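You operate a simulated robot arm through the tools that you are given. There is no shell and no other tool. Be economical: measure what you need, move in short steps, check, and stop when the job is done.

You are at the controls of a simulated robot arm. One attempt, no reset.

JOB
Zero the reader on the blank at BLUE, then read vial Y5.
Fine: reader dial on BLUE; the blank vial goes back to the low grey rack, vial Y5 stays in the well; leave the other vials alone.

It is judged by the outcome, as a careful person would: the job done as asked, and still so three seconds after it is handed in. It fails if anything else is knocked over, pushed out of place, dropped, spilled or broken.

ROBOT AND FRAMES
A 7-joint arm with a two-finger parallel gripper, fixed in place. Base frame: the origin is at the foot of the arm, x ahead of it, y to its left, z up; the work surface is at about z = 755. Units: mm, degrees, N and s.
With the tool pointing down near the work surface it reaches from about 200 to 680 mm from the base axis. Its first joint turns from -66.0 to 66.0 degrees. Payload 2.4 kg.
Tool frame: the origin (TCP) lies between the finger pads and is the grasp point; the fingertips stand 30 mm ahead of it; z points along the fingers, y is the line along which they close. The gripper opens to 94 mm. The fingers are 28 mm wide and 10 mm thick; the gripper's body (50 by 96 mm) begins 55 mm behind the TCP.
Orientation is told as [roll, pitch, yaw] about the base's x, y, z axes, in that order, counted from this pose: with the fingers straight down and closing along the base's y, the tool's x points along the base's -x, its y along +y and its z along -z.

CONTROLS
- The arm moves only by the tool servo_tool. Its argument "targets" is a list of rows, each a list of 7 numbers: the shift along the tool's x, y, z in units of 200 mm (1.0 is 200 mm), then the turn, a rotation vector about the tool's x, y, z in units of 180 degrees (1.0 is 180 degrees), then the closure, from 0 (fully open) to 1 (shut). In form: [[x, y, z, wx, wy, wz, jaw], ...]. A call has 1 to 12 rows; each row is the pose to reach, as a shift and turn from the pose commanded when the call began, along the tool's axes at that moment. A call with a number of a shift or a turn outside -1 to 1 is refused whole. Each row takes 0.2 s and may step no farther than 50 mm and 8.6 degrees from the row before; otherwise, or with a gripper value out of range, the whole call is refused. Where a pose cannot be reached the arm comes as near as it can. A force on the tool above 40 N (or 10 N above the force at the start of the call, whichever is more), or a blocked arm, ends the call early, and 0.2 s more pass. Each finger travels about 153 mm/s and halts on what it meets, pressing with about 24 N; the grip force reading is that of the motor and also rises with nothing between the fingers. The clock runs only during rows and for 0.2 s after the last one: add rows that repeat a pose to give the fingers time. The reply holds the time, the measured pose of the TCP, the force on the tool along the base axes, the opening and the grip force, in the units named above and with some noise, with the torque about the TCP (base axes, N m) and any sound that the robot's microphone picked up, and new pictures: "pictures" is both (left out), scene, wrist or none.
- Cameras (640 x 400 px; columns grow to the right, rows downward): "scene" is fixed at [39, 477.8, 1444.2]; the picture's right is [-0.66, -0.75, 0.00], its down [-0.37, 0.32, -0.87] and it looks along [0.65, -0.57, -0.49] (base axes); focal length 322 px, centre (320, 200). "wrist" rides on the gripper at [76, 14, -102] in the tool frame; the picture's right is [-0.18, 0.98, 0.00], its down [-0.75, -0.14, -0.64] and it looks along [-0.63, -0.12, 0.77] (tool axes); focal length 243 px, centre (320, 200). There is no depth. A picture from a camera that has moved, and an enlarged one, comes with that camera's place and axes in the base frame and with its lens. The place of the scene camera against the robot may be out by one fixed shift of up to 18 mm in any direction.
- zoom(camera, box): a new picture of the part [left, top, right, bottom] of that camera's present view, enlarged. The clock stands still meanwhile.
- close_job(): hands the job in; it is judged then, once.

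Go step by step. Nothing tells you positions but the pictures and the camera data: compare them with the known pose of the tool, close in by small moves and look again before you grip or let go. The budget is 120 turns and 200 pictures, counting those below and the enlarged ones. Unless the task says otherwise, let go and move clear before handing in, and close with one line.

The tools are called by a JSON object that holds its "fn" and its "kwargs". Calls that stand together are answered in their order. servo_tool: Moves the arm, as the interface text tells. Its arguments: {"type":"object","properties":{"targets":{"type":"array","items":{"type":"array","items":{"type":"number"}}},"pictures":{"type":"string","enum":["both","scene","wrist","none"]}},"required":["targets"]} The other tools are called the same way: zoom (camera, box) takes an enlarged picture of a part of a camera's view; close_job () hands the job in.

At the start:

```text
time: 0.0
ee_pos: [450.3, 152.7, 1183.1]
orientation: [0.1, -0.1, 0.1]
wrist_force: [0.2, -0.3, 0.1]
wrist_torque: [0.0, -0.01, 0.0]
finger_gap: 93.8
finger_force: 0.0
```

scene: 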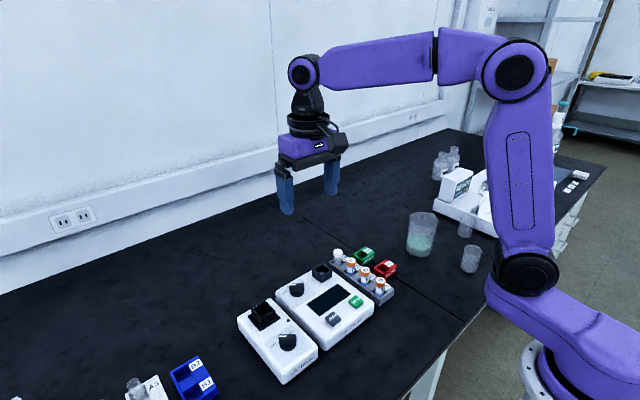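
wrist: 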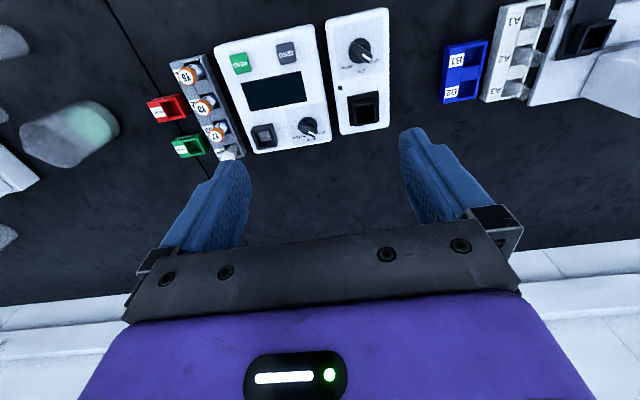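

I see a reader with a screen, a dial, and a well, a second device beside it, and a vial rack. I'll enlarge both views to identify them.

{"fn": "zoom", "kwargs": {"camera": "scene", "box": [220, 230, 420, 390]}}

{"fn": "zoom", "kwargs": {"camera": "wrist", "box": [140, 0, 400, 170]}}

{"fn": "zoom", "kwargs": {"camera": "wrist", "box": [400, 0, 640, 150]}}

```text
2.50 times, centred on (320, 310) of scene
camera zoom: at [39.0, 477.8, 1444.2], right [-0.66, -0.75, 0.0], down [-0.37, 0.32, -0.87], along [0.65, -0.57, -0.49], focal length 805 px, centre (320, -75)
```

zoom: 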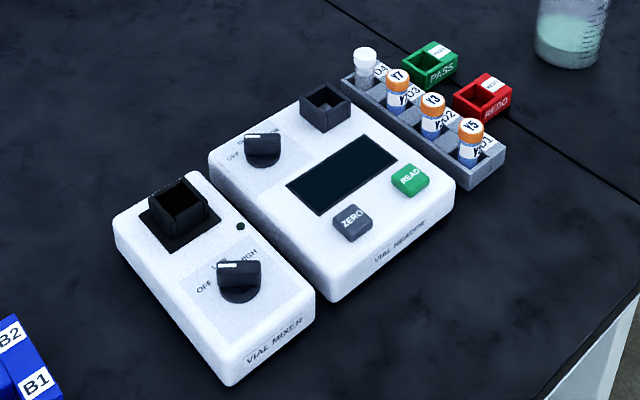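

```text
2.35 times, centred on (270, 85) of wrist
camera zoom: at [372.6, 167.0, 1285.3], right [0.18, 0.98, 0.0], down [0.75, -0.14, 0.64], along [0.63, -0.12, -0.77], focal length 571 px, centre (438, 471)
```

zoom: 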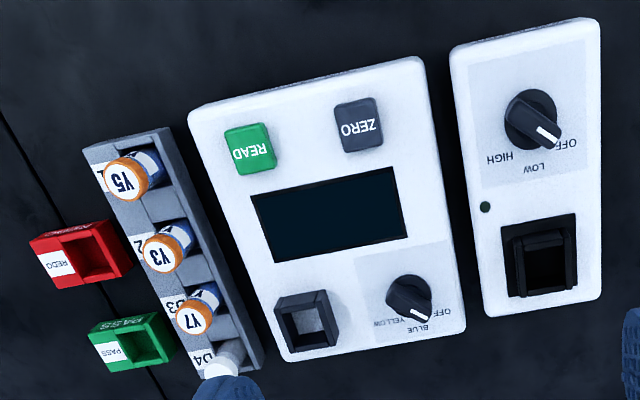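

```text
2.67 times, centred on (520, 75) of wrist
camera zoom: at [372.6, 167.0, 1285.3], right [0.18, 0.98, 0.0], down [0.75, -0.14, 0.64], along [0.63, -0.12, -0.77], focal length 647 px, centre (-213, 533)
```

zoom: 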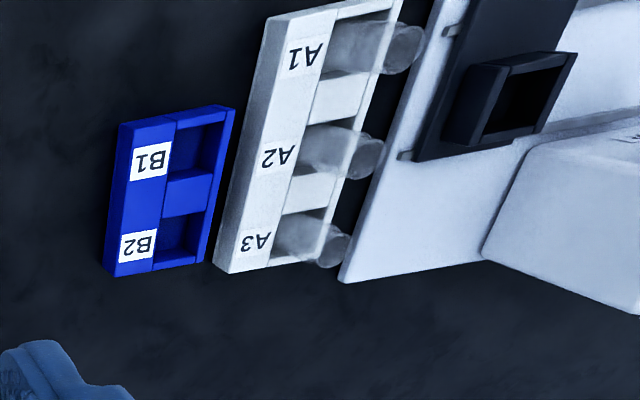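

The blank is the white-capped vial in D4, Y5 is in D1, and the reader dial is marked OFF/YELLOW/BLUE. I'll move the tool above the rack end and reader for a closer look.

{"fn": "servo_tool", "kwargs": {"targets": [[-0.05, -0.16, 0.12, 0, 0, 0, 0], [-0.1, -0.32, 0.24, 0, 0, 0, 0], [-0.15, -0.48, 0.36, 0, 0, 0, 0], [-0.2, -0.64, 0.5, 0, 0, 0, 0], [-0.25, -0.8, 0.6, 0, 0, 0, 0], [-0.25, -0.95, 0.7, 0, 0, 0, 0], [-0.25, -0.95, 0.7, 0, 0, 0, 0]]}}

```text
time: 1.6
ee_pos: [499.3, -37.9, 1042.4]
orientation: [0.0, 0.0, 0.0]
wrist_force: [-0.3, 0.2, 0.2]
wrist_torque: [0.0, -0.01, 0.04]
finger_gap: 94.0
finger_force: 0.2
camera wrist: at [422.8, -23.6, 1144.8], right [0.18, 0.98, 0.0], down [0.75, -0.14, 0.64], along [0.63, -0.12, -0.77], focal length 243 px, centre (320, 200)
```

scene: 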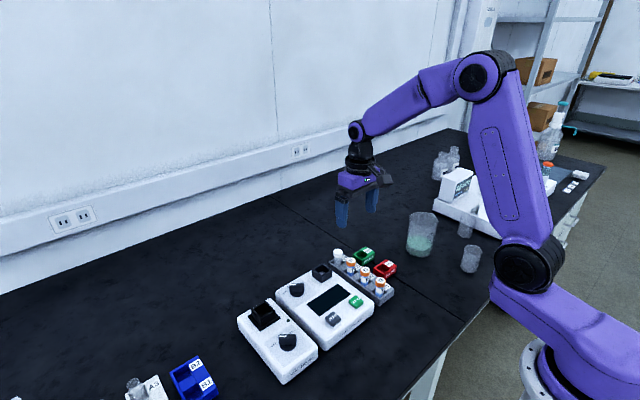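
wrist: 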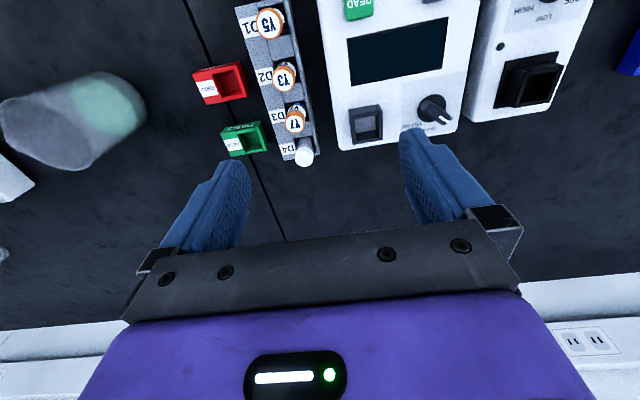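

{"fn": "zoom", "kwargs": {"camera": "wrist", "box": [190, 0, 350, 180]}}

{"fn": "zoom", "kwargs": {"camera": "wrist", "box": [310, 0, 480, 170]}}

{"fn": "zoom", "kwargs": {"camera": "scene", "box": [270, 235, 410, 355]}}

```text
2.22 times, centred on (270, 90) of wrist
camera zoom: at [422.8, -23.6, 1144.8], right [0.18, 0.98, 0.0], down [0.75, -0.14, 0.64], along [0.63, -0.12, -0.77], focal length 539 px, centre (431, 444)
```

zoom: 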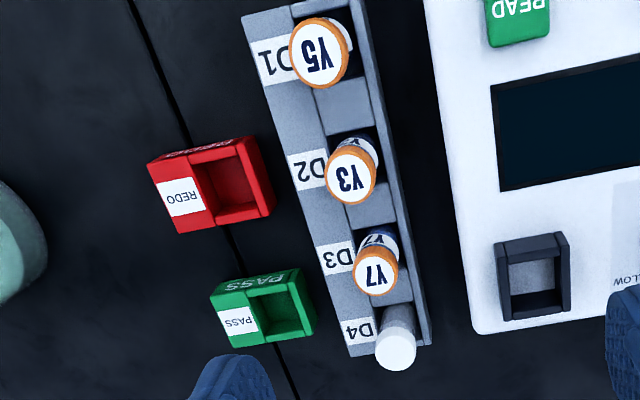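

```text
2.35 times, centred on (395, 85) of wrist
camera zoom: at [422.8, -23.6, 1144.8], right [0.18, 0.98, 0.0], down [0.75, -0.14, 0.64], along [0.63, -0.12, -0.77], focal length 571 px, centre (144, 471)
```

zoom: 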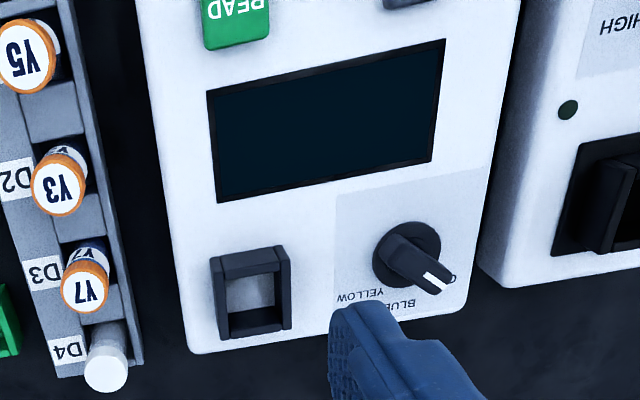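

```text
3.33 times, centred on (340, 295) of scene
camera zoom: at [39.1, 477.8, 1444.2], right [-0.66, -0.75, 0.0], down [-0.37, 0.32, -0.87], along [0.65, -0.57, -0.49], focal length 1073 px, centre (253, -117)
```

zoom: 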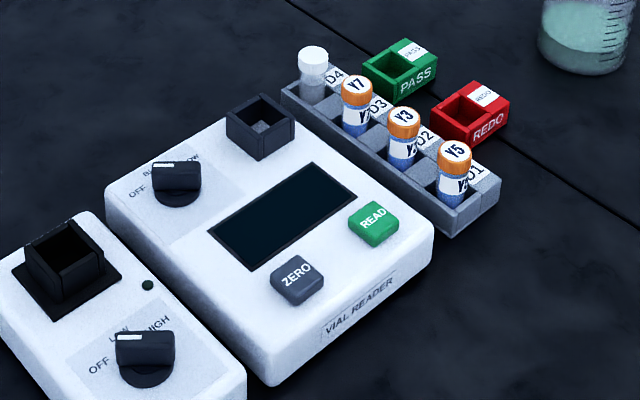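

D4 cap is at about (603,-83,817), the well at (566,13), the dial at (565,103) and the D1 cap at (436,-82). I'll move above the dial for a close look.

{"fn": "servo_tool", "kwargs": {"targets": [[-0.05, 0.17, 0.15, 0, 0, 0, 0], [-0.1, 0.35, 0.3, 0, 0, 0, 0], [-0.15, 0.5, 0.42, 0, 0, 0, 0], [-0.2, 0.65, 0.55, 0, 0, 0, 0], [-0.25, 0.71, 0.66, 0, 0, 0, 0], [-0.25, 0.71, 0.66, 0, 0, 0, 0]], "pictures": "wrist"}}

{"fn": "zoom", "kwargs": {"camera": "wrist", "box": [240, 60, 400, 180]}}

```text
time: 3.0
ee_pos: [551.1, 104.9, 911.1]
orientation: [-0.1, 0.0, 0.0]
wrist_force: [-0.1, 0.5, 1.1]
wrist_torque: [0.01, 0.0, 0.0]
finger_gap: 93.9
finger_force: 0.2
camera wrist: at [472.9, 119.1, 1013.2], right [0.18, 0.98, 0.0], down [0.75, -0.14, 0.64], along [0.63, -0.12, -0.77], focal length 243 px, centre (320, 200)
```

wrist: 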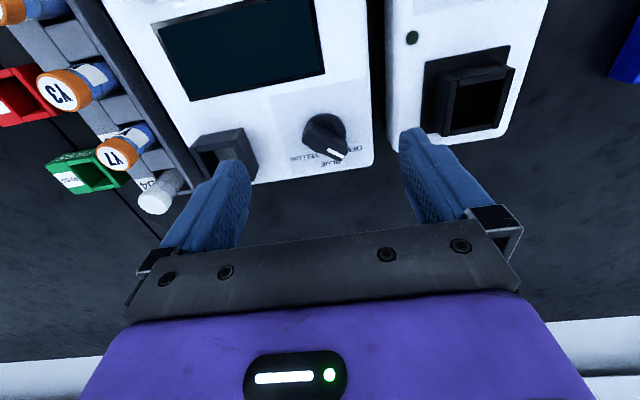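

```text
3.33 times, centred on (320, 120) of wrist
camera zoom: at [472.9, 119.1, 1013.2], right [0.18, 0.98, 0.0], down [0.75, -0.14, 0.64], along [0.63, -0.12, -0.77], focal length 809 px, centre (320, 467)
```

zoom: 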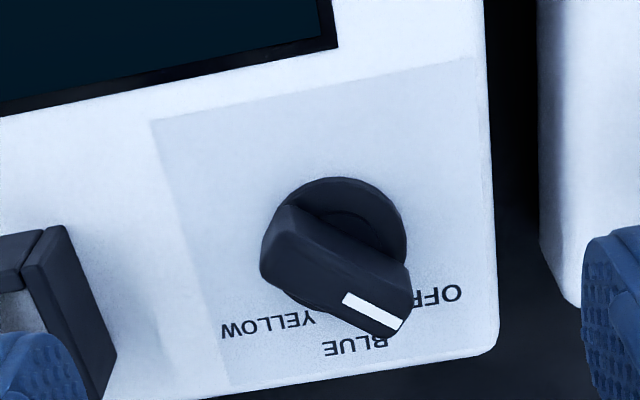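

The reader dial is at OFF, about 47° from BLUE, with its axis near (566,105) and its top at z≈826. I'll turn the tool to align with the bar and part-close the jaws while staying above it.

{"fn": "servo_tool", "kwargs": {"targets": [[-0.02, 0, 0, 0, 0, -0.044, 0.2], [-0.04, 0, 0, 0, 0, -0.088, 0.35], [-0.06, 0, 0, 0, 0, -0.132, 0.42], [-0.075, 0, 0.05, 0, 0, -0.176, 0.42], [-0.075, 0, 0.1, 0, 0, -0.22, 0.42], [-0.075, 0, 0.15, 0, 0, -0.262, 0.42], [-0.075, 0, 0.15, 0, 0, -0.262, 0.42]]}}

{"fn": "zoom", "kwargs": {"camera": "wrist", "box": [220, 60, 420, 220]}}

{"fn": "zoom", "kwargs": {"camera": "scene", "box": [240, 220, 380, 340]}}

```text
time: 4.6
ee_pos: [564.7, 105.3, 881.7]
orientation: [0.0, 0.0, 47.3]
wrist_force: [0.2, -0.1, -0.9]
wrist_torque: [-0.03, 0.02, 0.02]
finger_gap: 54.7
finger_force: 0.1
camera wrist: at [501.8, 58.6, 983.0], right [-0.6, 0.8, 0.0], down [0.61, 0.46, 0.64], along [0.52, 0.38, -0.77], focal length 243 px, centre (320, 200)
```

scene: 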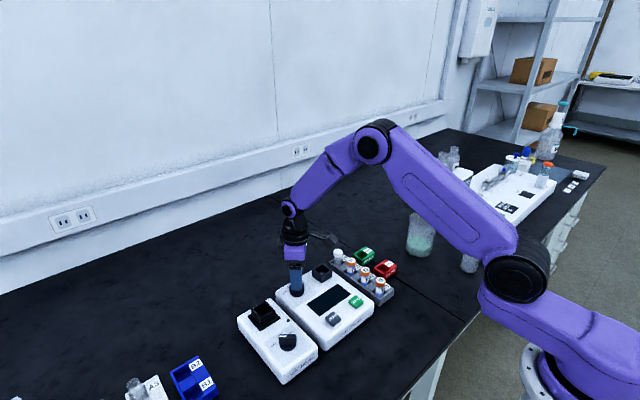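
wrist: 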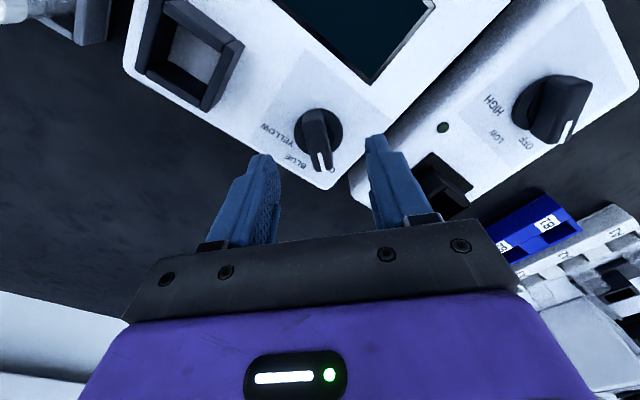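

```text
2.50 times, centred on (320, 140) of wrist
camera zoom: at [501.8, 58.6, 983.0], right [-0.6, 0.8, 0.0], down [0.61, 0.46, 0.64], along [0.52, 0.38, -0.77], focal length 606 px, centre (320, 350)
```

zoom: 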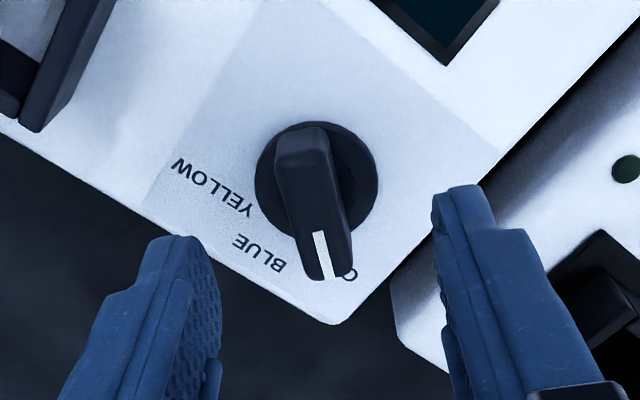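

```text
3.33 times, centred on (310, 280) of scene
camera zoom: at [39.0, 477.8, 1444.2], right [-0.66, -0.75, 0.0], down [-0.37, 0.32, -0.87], along [0.65, -0.57, -0.49], focal length 1073 px, centre (353, -67)
```

zoom: 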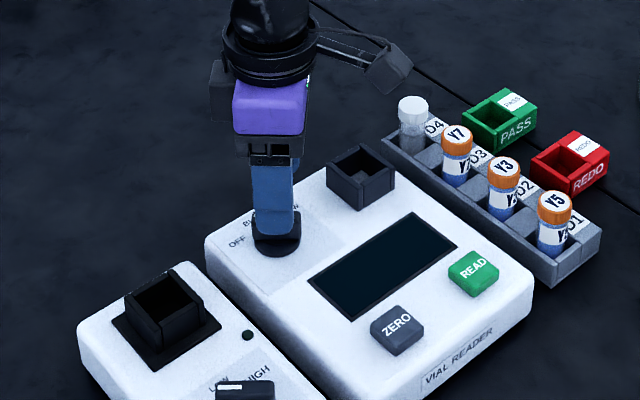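

The bar lines up with the fingers at about 45°. I'll descend to grip depth and close on it.

{"fn": "servo_tool", "kwargs": {"targets": [[-0.005, -0.0075, 0.07, 0, 0, 0.01, 0.42], [-0.005, -0.0075, 0.14, 0, 0, 0.01, 0.42], [-0.005, -0.0075, 0.198, 0, 0, 0.01, 0.42], [-0.005, -0.0075, 0.198, 0, 0, 0.01, 0.42]]}}

{"fn": "zoom", "kwargs": {"camera": "wrist", "box": [220, 60, 420, 220]}}

```text
time: 5.6
ee_pos: [567.4, 105.4, 840.7]
orientation: [-0.1, -0.1, 45.4]
wrist_force: [-0.2, 0.3, -0.8]
wrist_torque: [0.02, 0.02, 0.02]
finger_gap: 54.6
finger_force: 0.0
camera wrist: at [502.1, 60.3, 943.4], right [-0.57, 0.82, 0.0], down [0.63, 0.44, 0.64], along [0.53, 0.37, -0.77], focal length 243 px, centre (320, 200)
```

scene: 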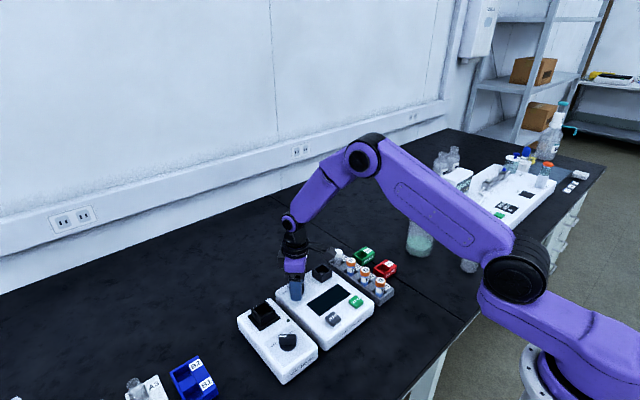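
wrist: 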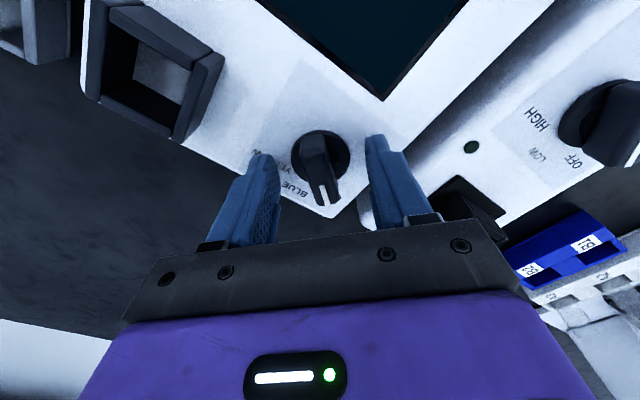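

```text
2.50 times, centred on (320, 140) of wrist
camera zoom: at [502.1, 60.3, 943.4], right [-0.57, 0.82, 0.0], down [0.63, 0.44, 0.64], along [0.53, 0.37, -0.77], focal length 606 px, centre (320, 350)
```

zoom: 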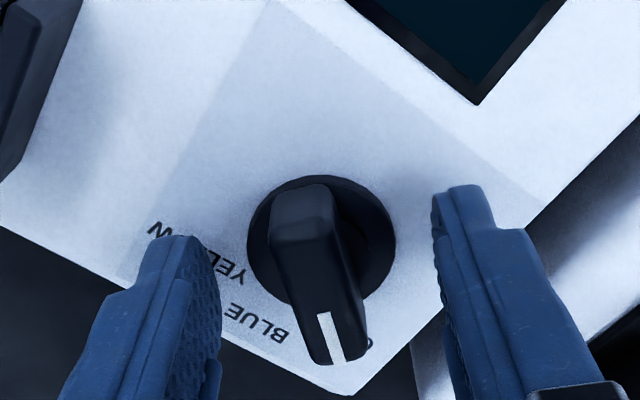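

The tool is centred on the knob, so I'll close on it.

{"fn": "servo_tool", "kwargs": {"targets": [[0, 0, 0, 0, 0, 0, 0.6], [0, 0, 0, 0, 0, 0, 0.8], [0, 0, 0, 0, 0, 0, 0.9], [0, 0, 0, 0, 0, 0, 0.9]], "pictures": "wrist"}}

```text
time: 6.6
ee_pos: [566.5, 104.3, 841.1]
orientation: [0.0, 0.0, 45.3]
wrist_force: [1.2, -1.3, -0.3]
wrist_torque: [0.1, -0.07, 0.02]
finger_gap: 14.9
finger_force: 45.2
camera wrist: at [502.1, 60.1, 943.5], right [-0.57, 0.82, 0.0], down [0.63, 0.44, 0.64], along [0.53, 0.37, -0.77], focal length 243 px, centre (320, 200)
```

wrist: 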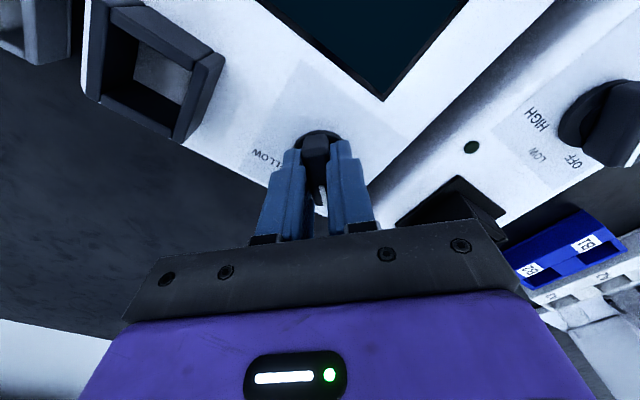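

The knob is gripped at 15 mm. I'll turn it 45° clockwise to BLUE.

{"fn": "servo_tool", "kwargs": {"targets": [[0, 0, 0, 0, 0, 0.04, 0.9], [0, 0, 0, 0, 0, 0.08, 0.9], [0, 0, 0, 0, 0, 0.12, 0.9], [0, 0, 0, 0, 0, 0.16, 0.9], [0, 0, 0, 0, 0, 0.2, 0.9], [0, 0, 0, 0, 0, 0.24, 0.9], [0, 0, 0, 0, 0, 0.252, 0.9], [0, 0, 0, 0, 0, 0.252, 0.9]], "pictures": "wrist"}}

```text
time: 8.4
ee_pos: [565.4, 105.6, 841.8]
orientation: [0.0, 0.1, 0.0]
wrist_force: [-2.5, 9.5, -7.7]
wrist_torque: [0.16, -0.13, 0.04]
finger_gap: 14.9
finger_force: 44.6
camera wrist: at [489.1, 120.1, 943.6], right [0.18, 0.98, 0.0], down [0.75, -0.14, 0.64], along [0.63, -0.12, -0.77], focal length 243 px, centre (320, 200)
```

wrist: 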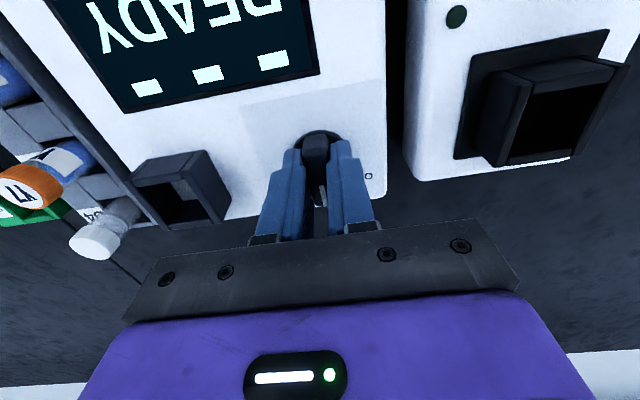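

The screen shows READY. I'll open, lift and check the dial.

{"fn": "servo_tool", "kwargs": {"targets": [[0, 0, 0, 0, 0, 0, 0.6], [0, 0, 0, 0, 0, 0, 0.4], [0, 0, -0.15, 0, 0, 0, 0.4], [0, 0, -0.35, 0, 0, 0, 0.4], [0, 0, -0.35, 0, 0, 0, 0.4]], "pictures": "wrist"}}

{"fn": "zoom", "kwargs": {"camera": "wrist", "box": [180, 0, 420, 180]}}

```text
time: 9.6
ee_pos: [567.8, 104.8, 911.1]
orientation: [0.1, -0.1, 0.1]
wrist_force: [0.2, -0.1, -0.1]
wrist_torque: [0.02, 0.02, 0.02]
finger_gap: 56.6
finger_force: 0.0
camera wrist: at [489.3, 118.8, 1013.4], right [0.18, 0.98, 0.0], down [0.75, -0.14, 0.64], along [0.63, -0.12, -0.77], focal length 243 px, centre (320, 200)
```

wrist: 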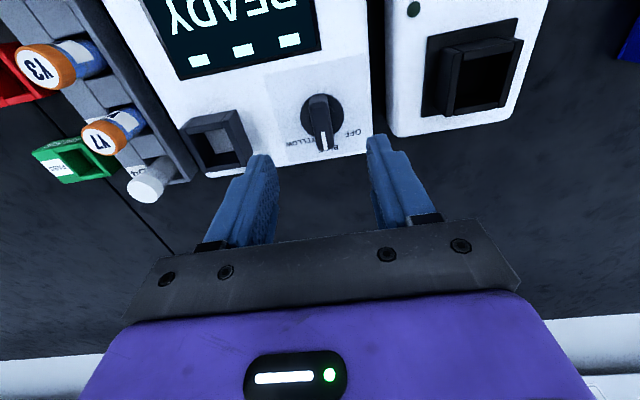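

```text
2.22 times, centred on (300, 90) of wrist
camera zoom: at [489.3, 118.8, 1013.4], right [0.18, 0.98, 0.0], down [0.75, -0.14, 0.64], along [0.63, -0.12, -0.77], focal length 539 px, centre (364, 444)
```

zoom: 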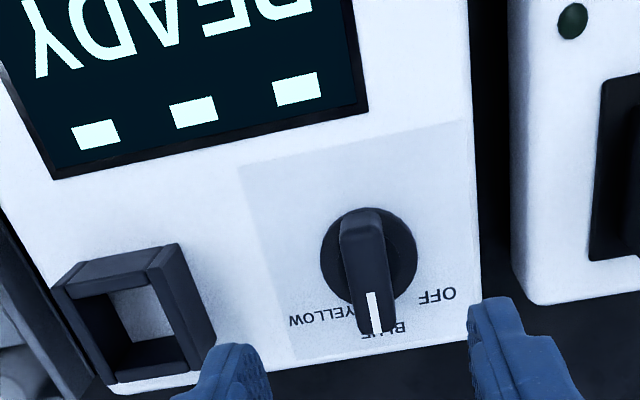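

The dial points to BLUE and the reader says READY. Next I'll move over the blank in D4 and look at the well depth from above.

{"fn": "servo_tool", "kwargs": {"targets": [[-0.03, -0.2, 0, 0, 0, 0, 0.4], [-0.06, -0.42, 0, 0, 0, 0, 0.34], [-0.09, -0.65, 0, 0, 0, 0, 0.34], [-0.12, -0.85, 0, 0, 0, 0, 0.34], [-0.17, -0.94, 0, 0, 0, 0, 0.34], [-0.17, -0.94, 0, 0, 0, 0, 0.34]]}}

{"fn": "zoom", "kwargs": {"camera": "wrist", "box": [220, 60, 420, 220]}}

{"fn": "zoom", "kwargs": {"camera": "scene", "box": [300, 235, 380, 295]}}

{"fn": "zoom", "kwargs": {"camera": "wrist", "box": [360, 40, 520, 180]}}

```text
time: 11.0
ee_pos: [599.1, -83.7, 911.9]
orientation: [-0.1, 0.1, 0.0]
wrist_force: [-0.2, 0.0, 0.2]
wrist_torque: [-0.01, -0.02, 0.03]
finger_gap: 62.0
finger_force: 0.2
camera wrist: at [523.2, -69.1, 1013.9], right [0.18, 0.98, 0.0], down [0.75, -0.14, 0.64], along [0.63, -0.12, -0.77], focal length 243 px, centre (320, 200)
```

scene: 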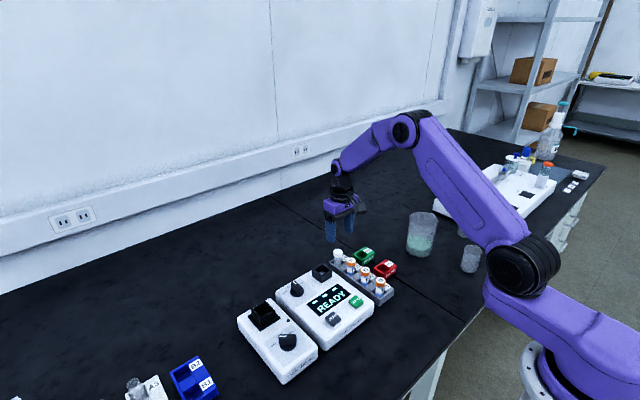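
wrist: 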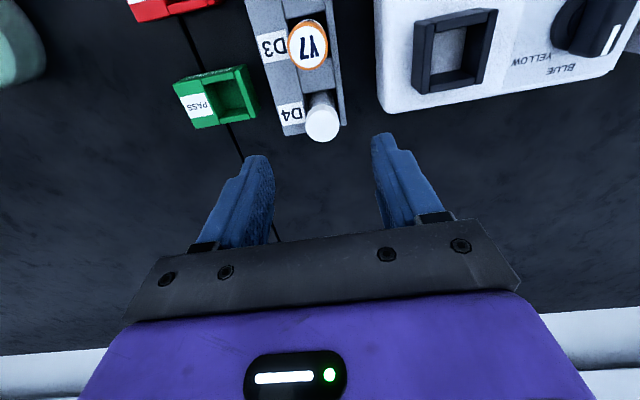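

```text
2.50 times, centred on (320, 140) of wrist
camera zoom: at [523.2, -69.1, 1013.9], right [0.18, 0.98, 0.0], down [0.75, -0.14, 0.64], along [0.63, -0.12, -0.77], focal length 606 px, centre (320, 350)
```

zoom: 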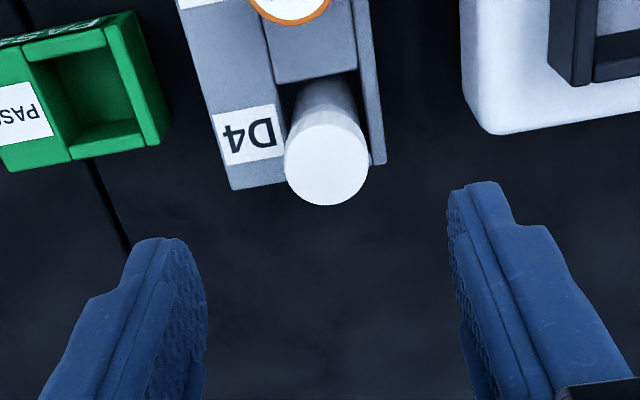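

```text
6.67 times, centred on (340, 265) of scene
camera zoom: at [39.1, 477.8, 1444.2], right [-0.66, -0.75, 0.0], down [-0.37, 0.32, -0.87], along [0.65, -0.57, -0.49], focal length 2147 px, centre (187, -233)
```

zoom: 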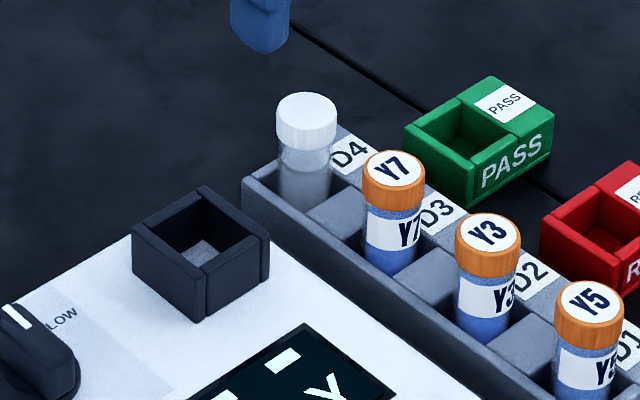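

```text
2.86 times, centred on (440, 110) of wrist
camera zoom: at [523.2, -69.1, 1013.9], right [0.18, 0.98, 0.0], down [0.75, -0.14, 0.64], along [0.63, -0.12, -0.77], focal length 693 px, centre (-23, 457)
```

zoom: 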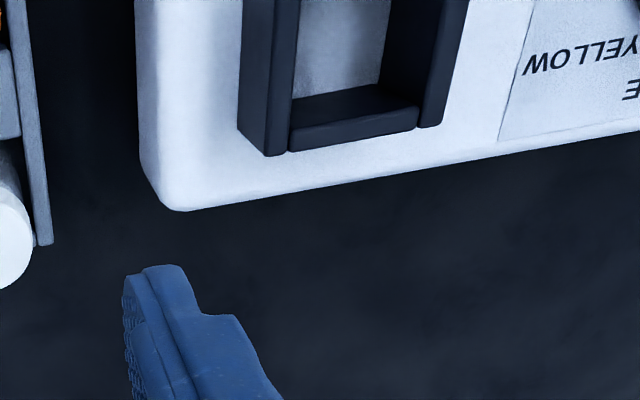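

The D4 cap is about 28 mm wide, near (606,-83). I'll lower to just above the cap and re-measure.

{"fn": "servo_tool", "kwargs": {"targets": [[-0.035, 0.003, 0.12, 0, 0, 0, 0.34], [-0.035, 0.003, 0.22, 0, 0, 0, 0.34], [-0.035, 0.003, 0.22, 0, 0, 0, 0.34]]}}

{"fn": "zoom", "kwargs": {"camera": "wrist", "box": [220, 60, 420, 220]}}

{"fn": "zoom", "kwargs": {"camera": "scene", "box": [300, 225, 380, 285]}}

```text
time: 11.8
ee_pos: [606.9, -82.1, 868.2]
orientation: [0.0, 0.0, 0.0]
wrist_force: [-0.2, -0.5, 0.4]
wrist_torque: [0.0, 0.02, -0.01]
finger_gap: 62.0
finger_force: 0.1
camera wrist: at [530.5, -68.2, 970.1], right [0.18, 0.98, 0.0], down [0.75, -0.14, 0.64], along [0.63, -0.12, -0.77], focal length 243 px, centre (320, 200)
```

scene: 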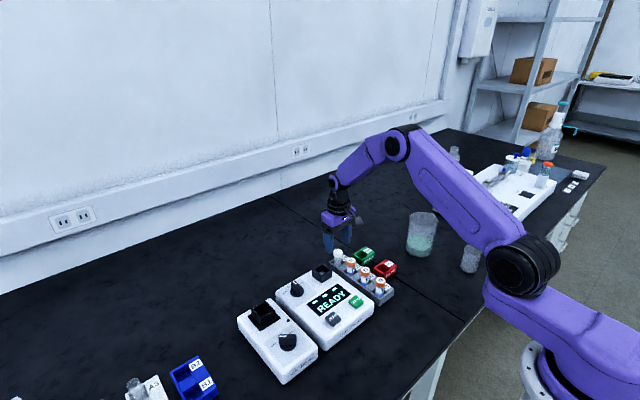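
wrist: 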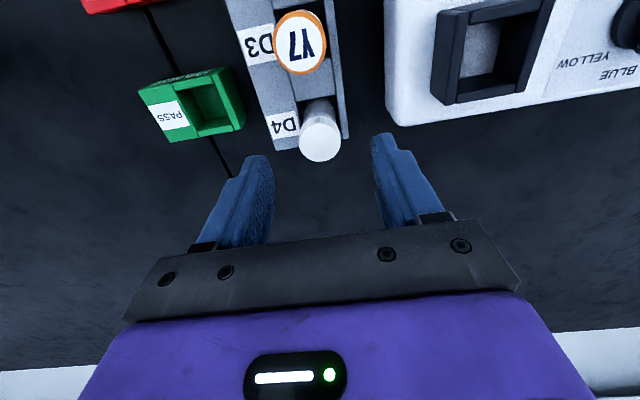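

```text
2.50 times, centred on (320, 140) of wrist
camera zoom: at [530.5, -68.2, 970.1], right [0.18, 0.98, 0.0], down [0.75, -0.14, 0.64], along [0.63, -0.12, -0.77], focal length 606 px, centre (320, 350)
```

zoom: 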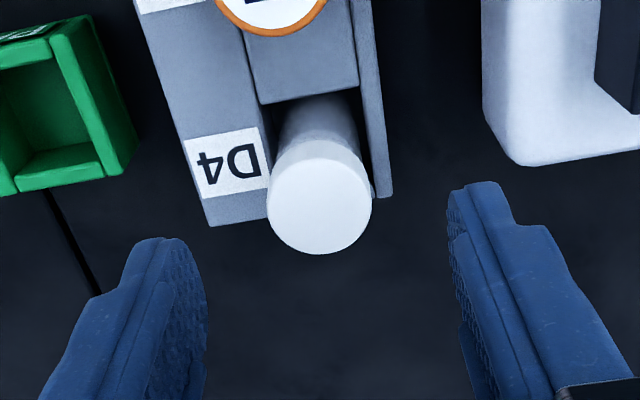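

```text
6.67 times, centred on (340, 255) of scene
camera zoom: at [39.0, 477.8, 1444.2], right [-0.66, -0.75, 0.0], down [-0.37, 0.32, -0.87], along [0.65, -0.57, -0.49], focal length 2147 px, centre (187, -167)
```

zoom: 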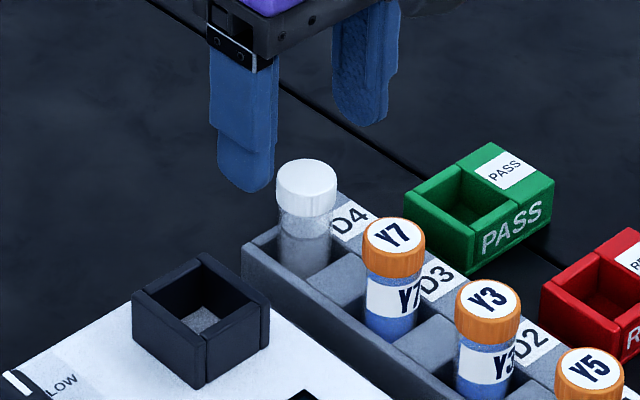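

The cap top centre is (604,-82.4,819) and the rack top is about 776. I'll descend to TCP z≈818, with the tips at 788, and grip.

{"fn": "servo_tool", "kwargs": {"targets": [[0.015, 0, 0.1, 0, 0, 0, 0.34], [0.015, 0, 0.2, 0, 0, 0, 0.34], [0.015, 0, 0.25, 0, 0, 0, 0.34], [0.015, 0, 0.25, 0, 0, 0, 0.34]]}}

{"fn": "zoom", "kwargs": {"camera": "wrist", "box": [220, 60, 420, 220]}}

{"fn": "zoom", "kwargs": {"camera": "scene", "box": [300, 225, 380, 285]}}

```text
time: 12.8
ee_pos: [603.8, -83.9, 817.4]
orientation: [0.0, -0.1, 0.0]
wrist_force: [-0.1, 0.2, -0.1]
wrist_torque: [0.02, 0.04, 0.0]
finger_gap: 62.0
finger_force: 0.0
camera wrist: at [526.9, -68.4, 919.6], right [0.18, 0.98, 0.0], down [0.75, -0.14, 0.64], along [0.63, -0.12, -0.77], focal length 243 px, centre (320, 200)
```

scene: 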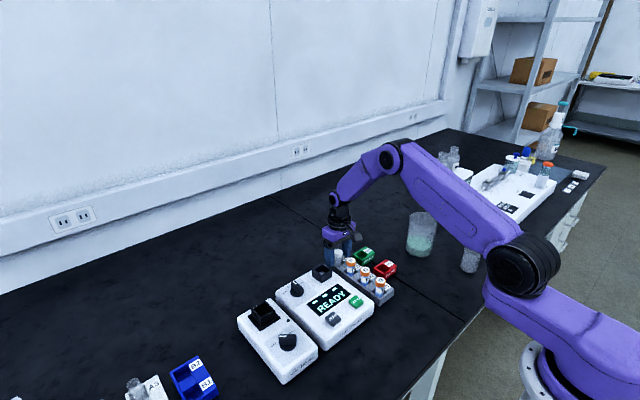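
wrist: 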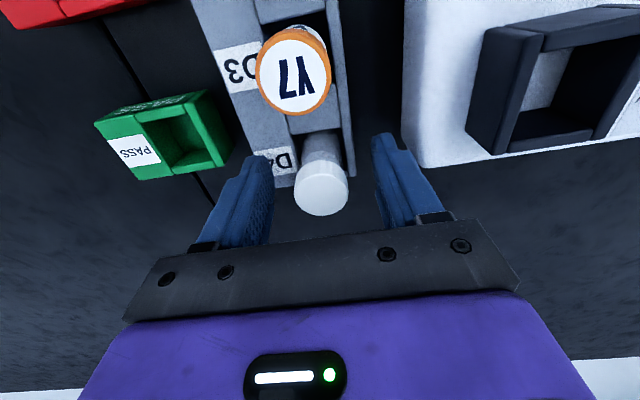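

```text
2.50 times, centred on (320, 140) of wrist
camera zoom: at [526.9, -68.4, 919.6], right [0.18, 0.98, 0.0], down [0.75, -0.14, 0.64], along [0.63, -0.12, -0.77], focal length 606 px, centre (320, 350)
```

zoom: 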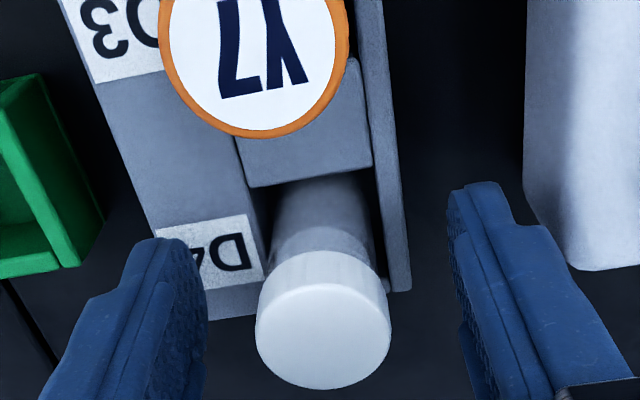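

```text
6.67 times, centred on (340, 255) of scene
camera zoom: at [39.0, 477.8, 1444.2], right [-0.66, -0.75, 0.0], down [-0.37, 0.32, -0.87], along [0.65, -0.57, -0.49], focal length 2147 px, centre (187, -167)
```

zoom: 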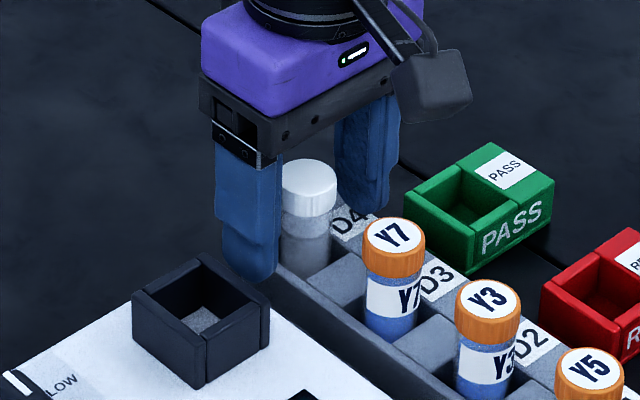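

The cap is centred between the fingers, so I'll grip.

{"fn": "servo_tool", "kwargs": {"targets": [[0, 0, 0, 0, 0, 0, 0.5], [0, 0, 0, 0, 0, 0, 0.6], [0, 0, 0, 0, 0, 0, 0.75], [0, 0, 0, 0, 0, 0, 0.8], [0, 0, 0, 0, 0, 0, 0.8]], "pictures": "wrist"}}

```text
time: 14.0
ee_pos: [604.0, -82.9, 817.7]
orientation: [0.0, 0.0, 0.1]
wrist_force: [0.8, 0.1, -0.1]
wrist_torque: [0.02, -0.02, 0.0]
finger_gap: 26.2
finger_force: 24.2
camera wrist: at [526.8, -68.3, 919.7], right [0.18, 0.98, 0.0], down [0.75, -0.14, 0.64], along [0.63, -0.12, -0.77], focal length 243 px, centre (320, 200)
```

wrist: 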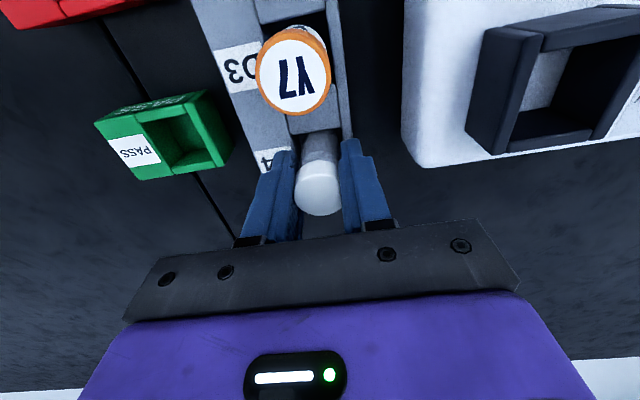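

Gripped at 26 mm. I'll lift straight up.

{"fn": "servo_tool", "kwargs": {"targets": [[0, 0, -0.08, 0, 0, 0, 0.8], [0, 0, -0.18, 0, 0, 0, 0.8], [0, 0, -0.32, 0, 0, 0, 0.8], [0, 0, -0.46, 0, 0, 0, 0.8], [0, 0, -0.46, 0, 0, 0, 0.8]]}}

{"fn": "zoom", "kwargs": {"camera": "scene", "box": [290, 205, 390, 285]}}

```text
time: 15.2
ee_pos: [604.5, -83.4, 910.1]
orientation: [0.0, 0.1, -0.1]
wrist_force: [-0.1, 0.9, -0.2]
wrist_torque: [0.01, 0.02, -0.01]
finger_gap: 26.3
finger_force: 24.0
camera wrist: at [527.7, -68.3, 1011.5], right [0.18, 0.98, 0.0], down [0.75, -0.14, 0.64], along [0.63, -0.12, -0.77], focal length 243 px, centre (320, 200)
```

scene: 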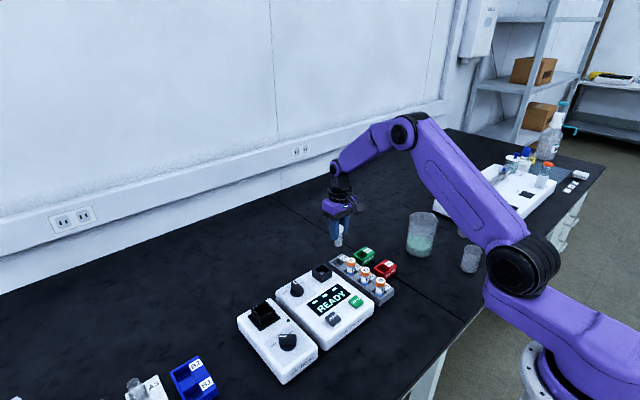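
wrist: 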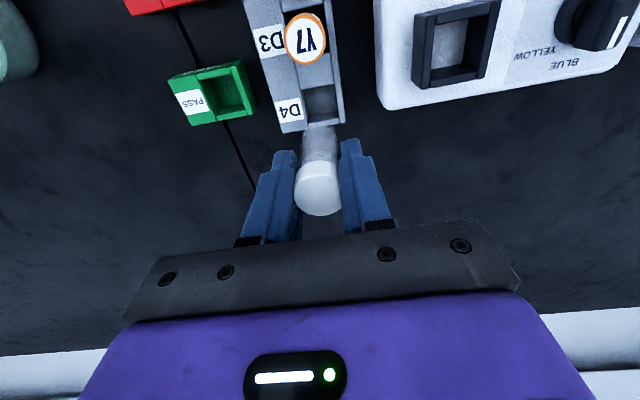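

```text
5.00 times, centred on (340, 245) of scene
camera zoom: at [39.0, 477.8, 1444.2], right [-0.66, -0.75, 0.0], down [-0.37, 0.32, -0.87], along [0.65, -0.57, -0.49], focal length 1610 px, centre (220, -25)
```

zoom: 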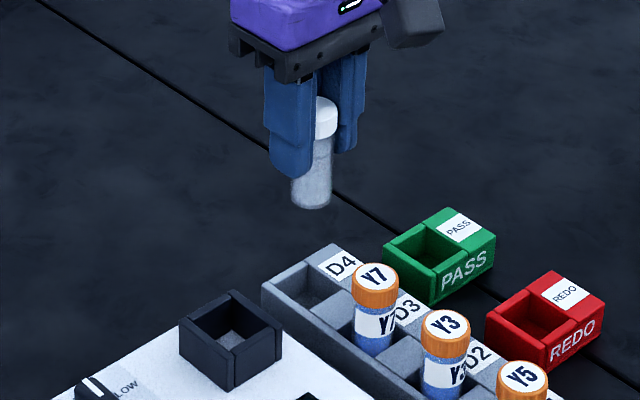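

The blank is held clear with its bottom about 55 mm below the TCP. I'll carry it over the well.

{"fn": "servo_tool", "kwargs": {"targets": [[0.05, 0.12, 0, 0, 0, 0, 0.8], [0.1, 0.24, 0, 0, 0, 0, 0.8], [0.15, 0.36, 0, 0, 0, 0, 0.8], [0.193, 0.483, 0, 0, 0, 0, 0.8], [0.193, 0.483, 0, 0, 0, 0, 0.8], [0.193, 0.483, 0, 0, 0, 0, 0.8]]}}

{"fn": "zoom", "kwargs": {"camera": "wrist", "box": [240, 60, 400, 220]}}

{"fn": "zoom", "kwargs": {"camera": "scene", "box": [280, 215, 380, 295]}}

```text
time: 16.6
ee_pos: [566.5, 14.4, 909.5]
orientation: [0.0, 0.0, 0.0]
wrist_force: [-0.3, 0.2, -0.5]
wrist_torque: [0.02, 0.01, 0.02]
finger_gap: 26.0
finger_force: 23.6
camera wrist: at [488.7, 28.0, 1011.7], right [0.18, 0.98, 0.0], down [0.75, -0.14, 0.64], along [0.63, -0.12, -0.77], focal length 243 px, centre (320, 200)
```

scene: 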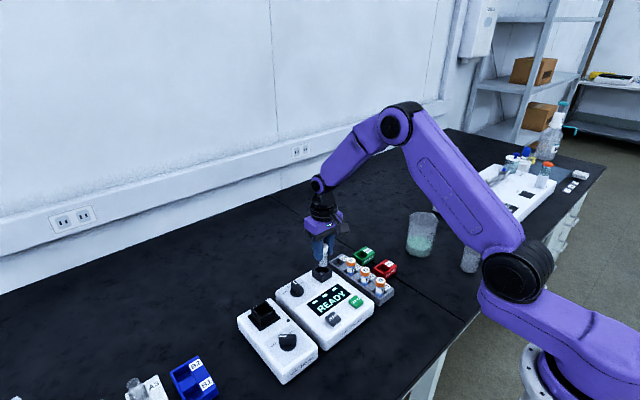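
wrist: 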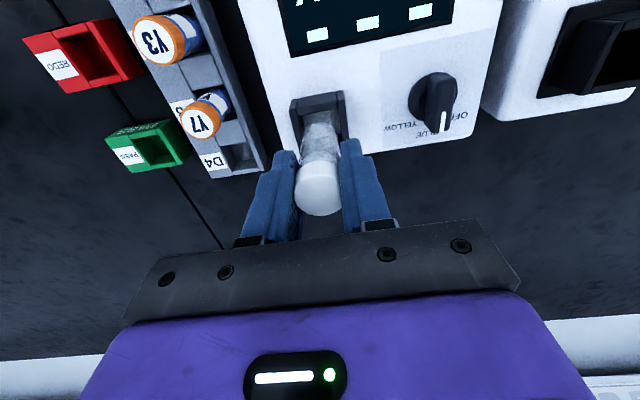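

```text
2.50 times, centred on (320, 140) of wrist
camera zoom: at [488.7, 28.0, 1011.7], right [0.18, 0.98, 0.0], down [0.75, -0.14, 0.64], along [0.63, -0.12, -0.77], focal length 606 px, centre (320, 350)
```

zoom: 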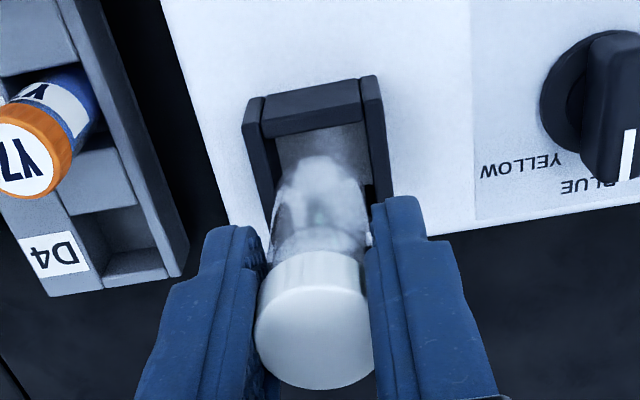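

```text
5.00 times, centred on (330, 255) of scene
camera zoom: at [39.0, 477.8, 1444.2], right [-0.66, -0.75, 0.0], down [-0.37, 0.32, -0.87], along [0.65, -0.57, -0.49], focal length 1610 px, centre (270, -75)
```

zoom: 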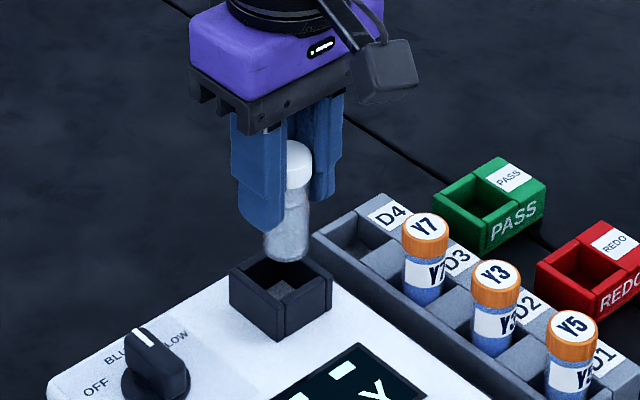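

The vial hangs vertical. My refined well centre is about (570,14), rim z≈826. I'll shift +3.5 mm in x, lower to just above the rim and look again.

{"fn": "servo_tool", "kwargs": {"targets": [[-0.0175, 0, 0.05, 0, 0, 0, 0.8], [-0.0175, 0, 0.11, 0, 0, 0, 0.8], [-0.0175, 0, 0.11, 0, 0, 0, 0.8], [-0.0175, 0, 0.11, 0, 0, 0, 0.8]], "pictures": "none"}}

{"fn": "zoom", "kwargs": {"camera": "wrist", "box": [260, 60, 380, 180]}}

{"fn": "zoom", "kwargs": {"camera": "scene", "box": [300, 245, 340, 285]}}

```text
time: 17.6
ee_pos: [569.9, 12.8, 888.0]
orientation: [0.1, 0.0, 0.0]
wrist_force: [-0.1, -0.9, 0.6]
wrist_torque: [0.02, -0.01, 0.01]
finger_gap: 26.5
finger_force: 23.8
```

```text
3.33 times, centred on (320, 120) of wrist
camera zoom: at [492.1, 27.4, 989.9], right [0.18, 0.98, 0.0], down [0.75, -0.14, 0.64], along [0.63, -0.12, -0.77], focal length 809 px, centre (320, 467)
```

zoom: 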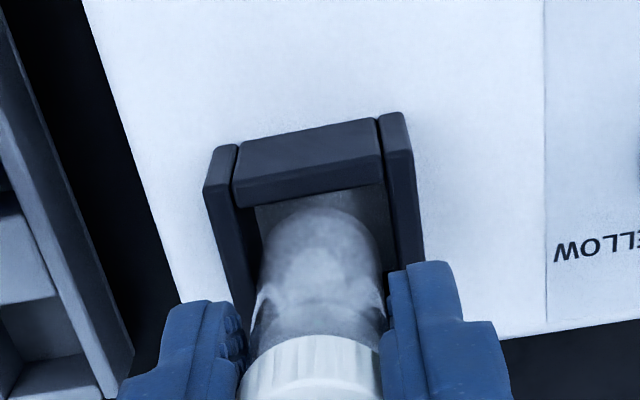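

```text
10.00 times, centred on (320, 265) of scene
camera zoom: at [39.0, 477.8, 1444.2], right [-0.66, -0.75, 0.0], down [-0.37, 0.32, -0.87], along [0.65, -0.57, -0.49], focal length 3220 px, centre (320, -450)
```

zoom: 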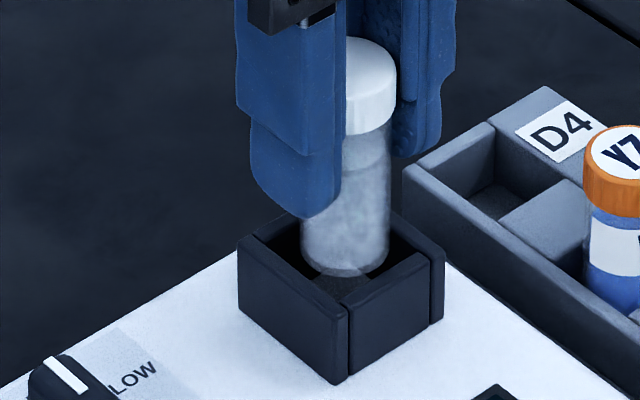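

Vial and well are aligned within about 1 mm and the bottom is at rim level. I'll lower it into the well in steps.

{"fn": "servo_tool", "kwargs": {"targets": [[0, -0.004, 0.02, 0, 0, 0, 0.8], [0, -0.004, 0.04, 0, 0, 0, 0.8], [0, -0.004, 0.06, 0, 0, 0, 0.8], [0, -0.004, 0.08, 0, 0, 0, 0.8], [0, -0.004, 0.08, 0, 0, 0, 0.8]], "pictures": "none"}}

{"fn": "zoom", "kwargs": {"camera": "scene", "box": [300, 245, 340, 285]}}

{"fn": "zoom", "kwargs": {"camera": "wrist", "box": [260, 60, 380, 180]}}

```text
time: 18.8
ee_pos: [568.7, 12.9, 871.3]
orientation: [0.0, 0.0, 0.0]
wrist_force: [-0.1, 0.1, -0.2]
wrist_torque: [-0.01, -0.01, -0.04]
finger_gap: 26.6
finger_force: 24.1
```

```text
10.00 times, centred on (320, 265) of scene
camera zoom: at [39.0, 477.8, 1444.2], right [-0.66, -0.75, 0.0], down [-0.37, 0.32, -0.87], along [0.65, -0.57, -0.49], focal length 3220 px, centre (320, -450)
```

zoom: 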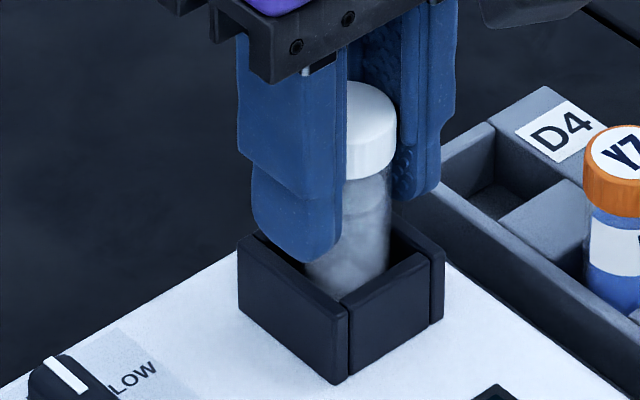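

```text
3.33 times, centred on (320, 120) of wrist
camera zoom: at [492.3, 27.0, 973.8], right [0.18, 0.98, 0.0], down [0.75, -0.14, 0.64], along [0.63, -0.12, -0.77], focal length 809 px, centre (320, 467)
```

zoom: 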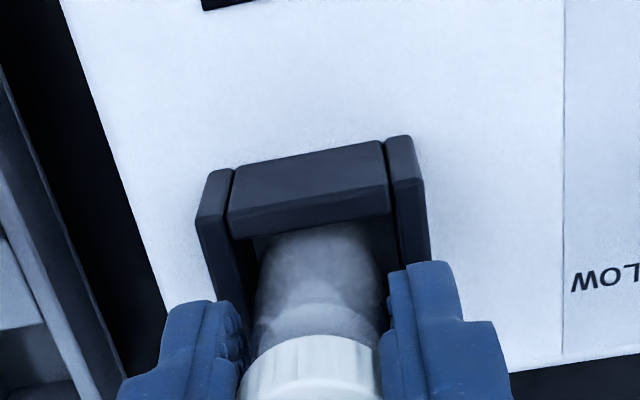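

The vial is in the well with no contact yet. I'll continue down gently until it touches.

{"fn": "servo_tool", "kwargs": {"targets": [[0, 0, 0.01, 0, 0, 0, 0.8], [0, 0, 0.02, 0, 0, 0, 0.8], [0, 0, 0.02, 0, 0, 0, 0.8]], "pictures": "none"}}

```text
time: 19.6
ee_pos: [570.1, 12.0, 867.9]
orientation: [0.0, 0.0, 0.1]
wrist_force: [0.4, -0.2, -1.1]
wrist_torque: [-0.04, 0.01, -0.01]
finger_gap: 26.3
finger_force: 23.6
```

{"fn": "servo_tool", "kwargs": {"targets": [[0, 0, 0.007, 0, 0, 0, 0.8], [0, 0, 0.014, 0, 0, 0, 0.8], [0, 0, 0.014, 0, 0, 0, 0.8]], "pictures": "none"}}

{"fn": "zoom", "kwargs": {"camera": "scene", "box": [300, 245, 340, 285]}}

```text
time: 20.4
ee_pos: [569.2, 12.3, 863.5]
orientation: [0.0, 0.0, 0.0]
wrist_force: [0.4, -0.9, -0.5]
wrist_torque: [-0.04, -0.02, 0.03]
finger_gap: 26.1
finger_force: 24.1
```

```text
10.00 times, centred on (320, 265) of scene
camera zoom: at [39.0, 477.8, 1444.2], right [-0.66, -0.75, 0.0], down [-0.37, 0.32, -0.87], along [0.65, -0.57, -0.49], focal length 3220 px, centre (320, -450)
```

zoom: 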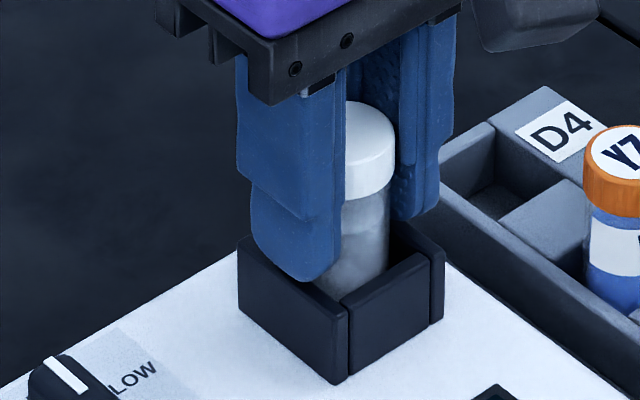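

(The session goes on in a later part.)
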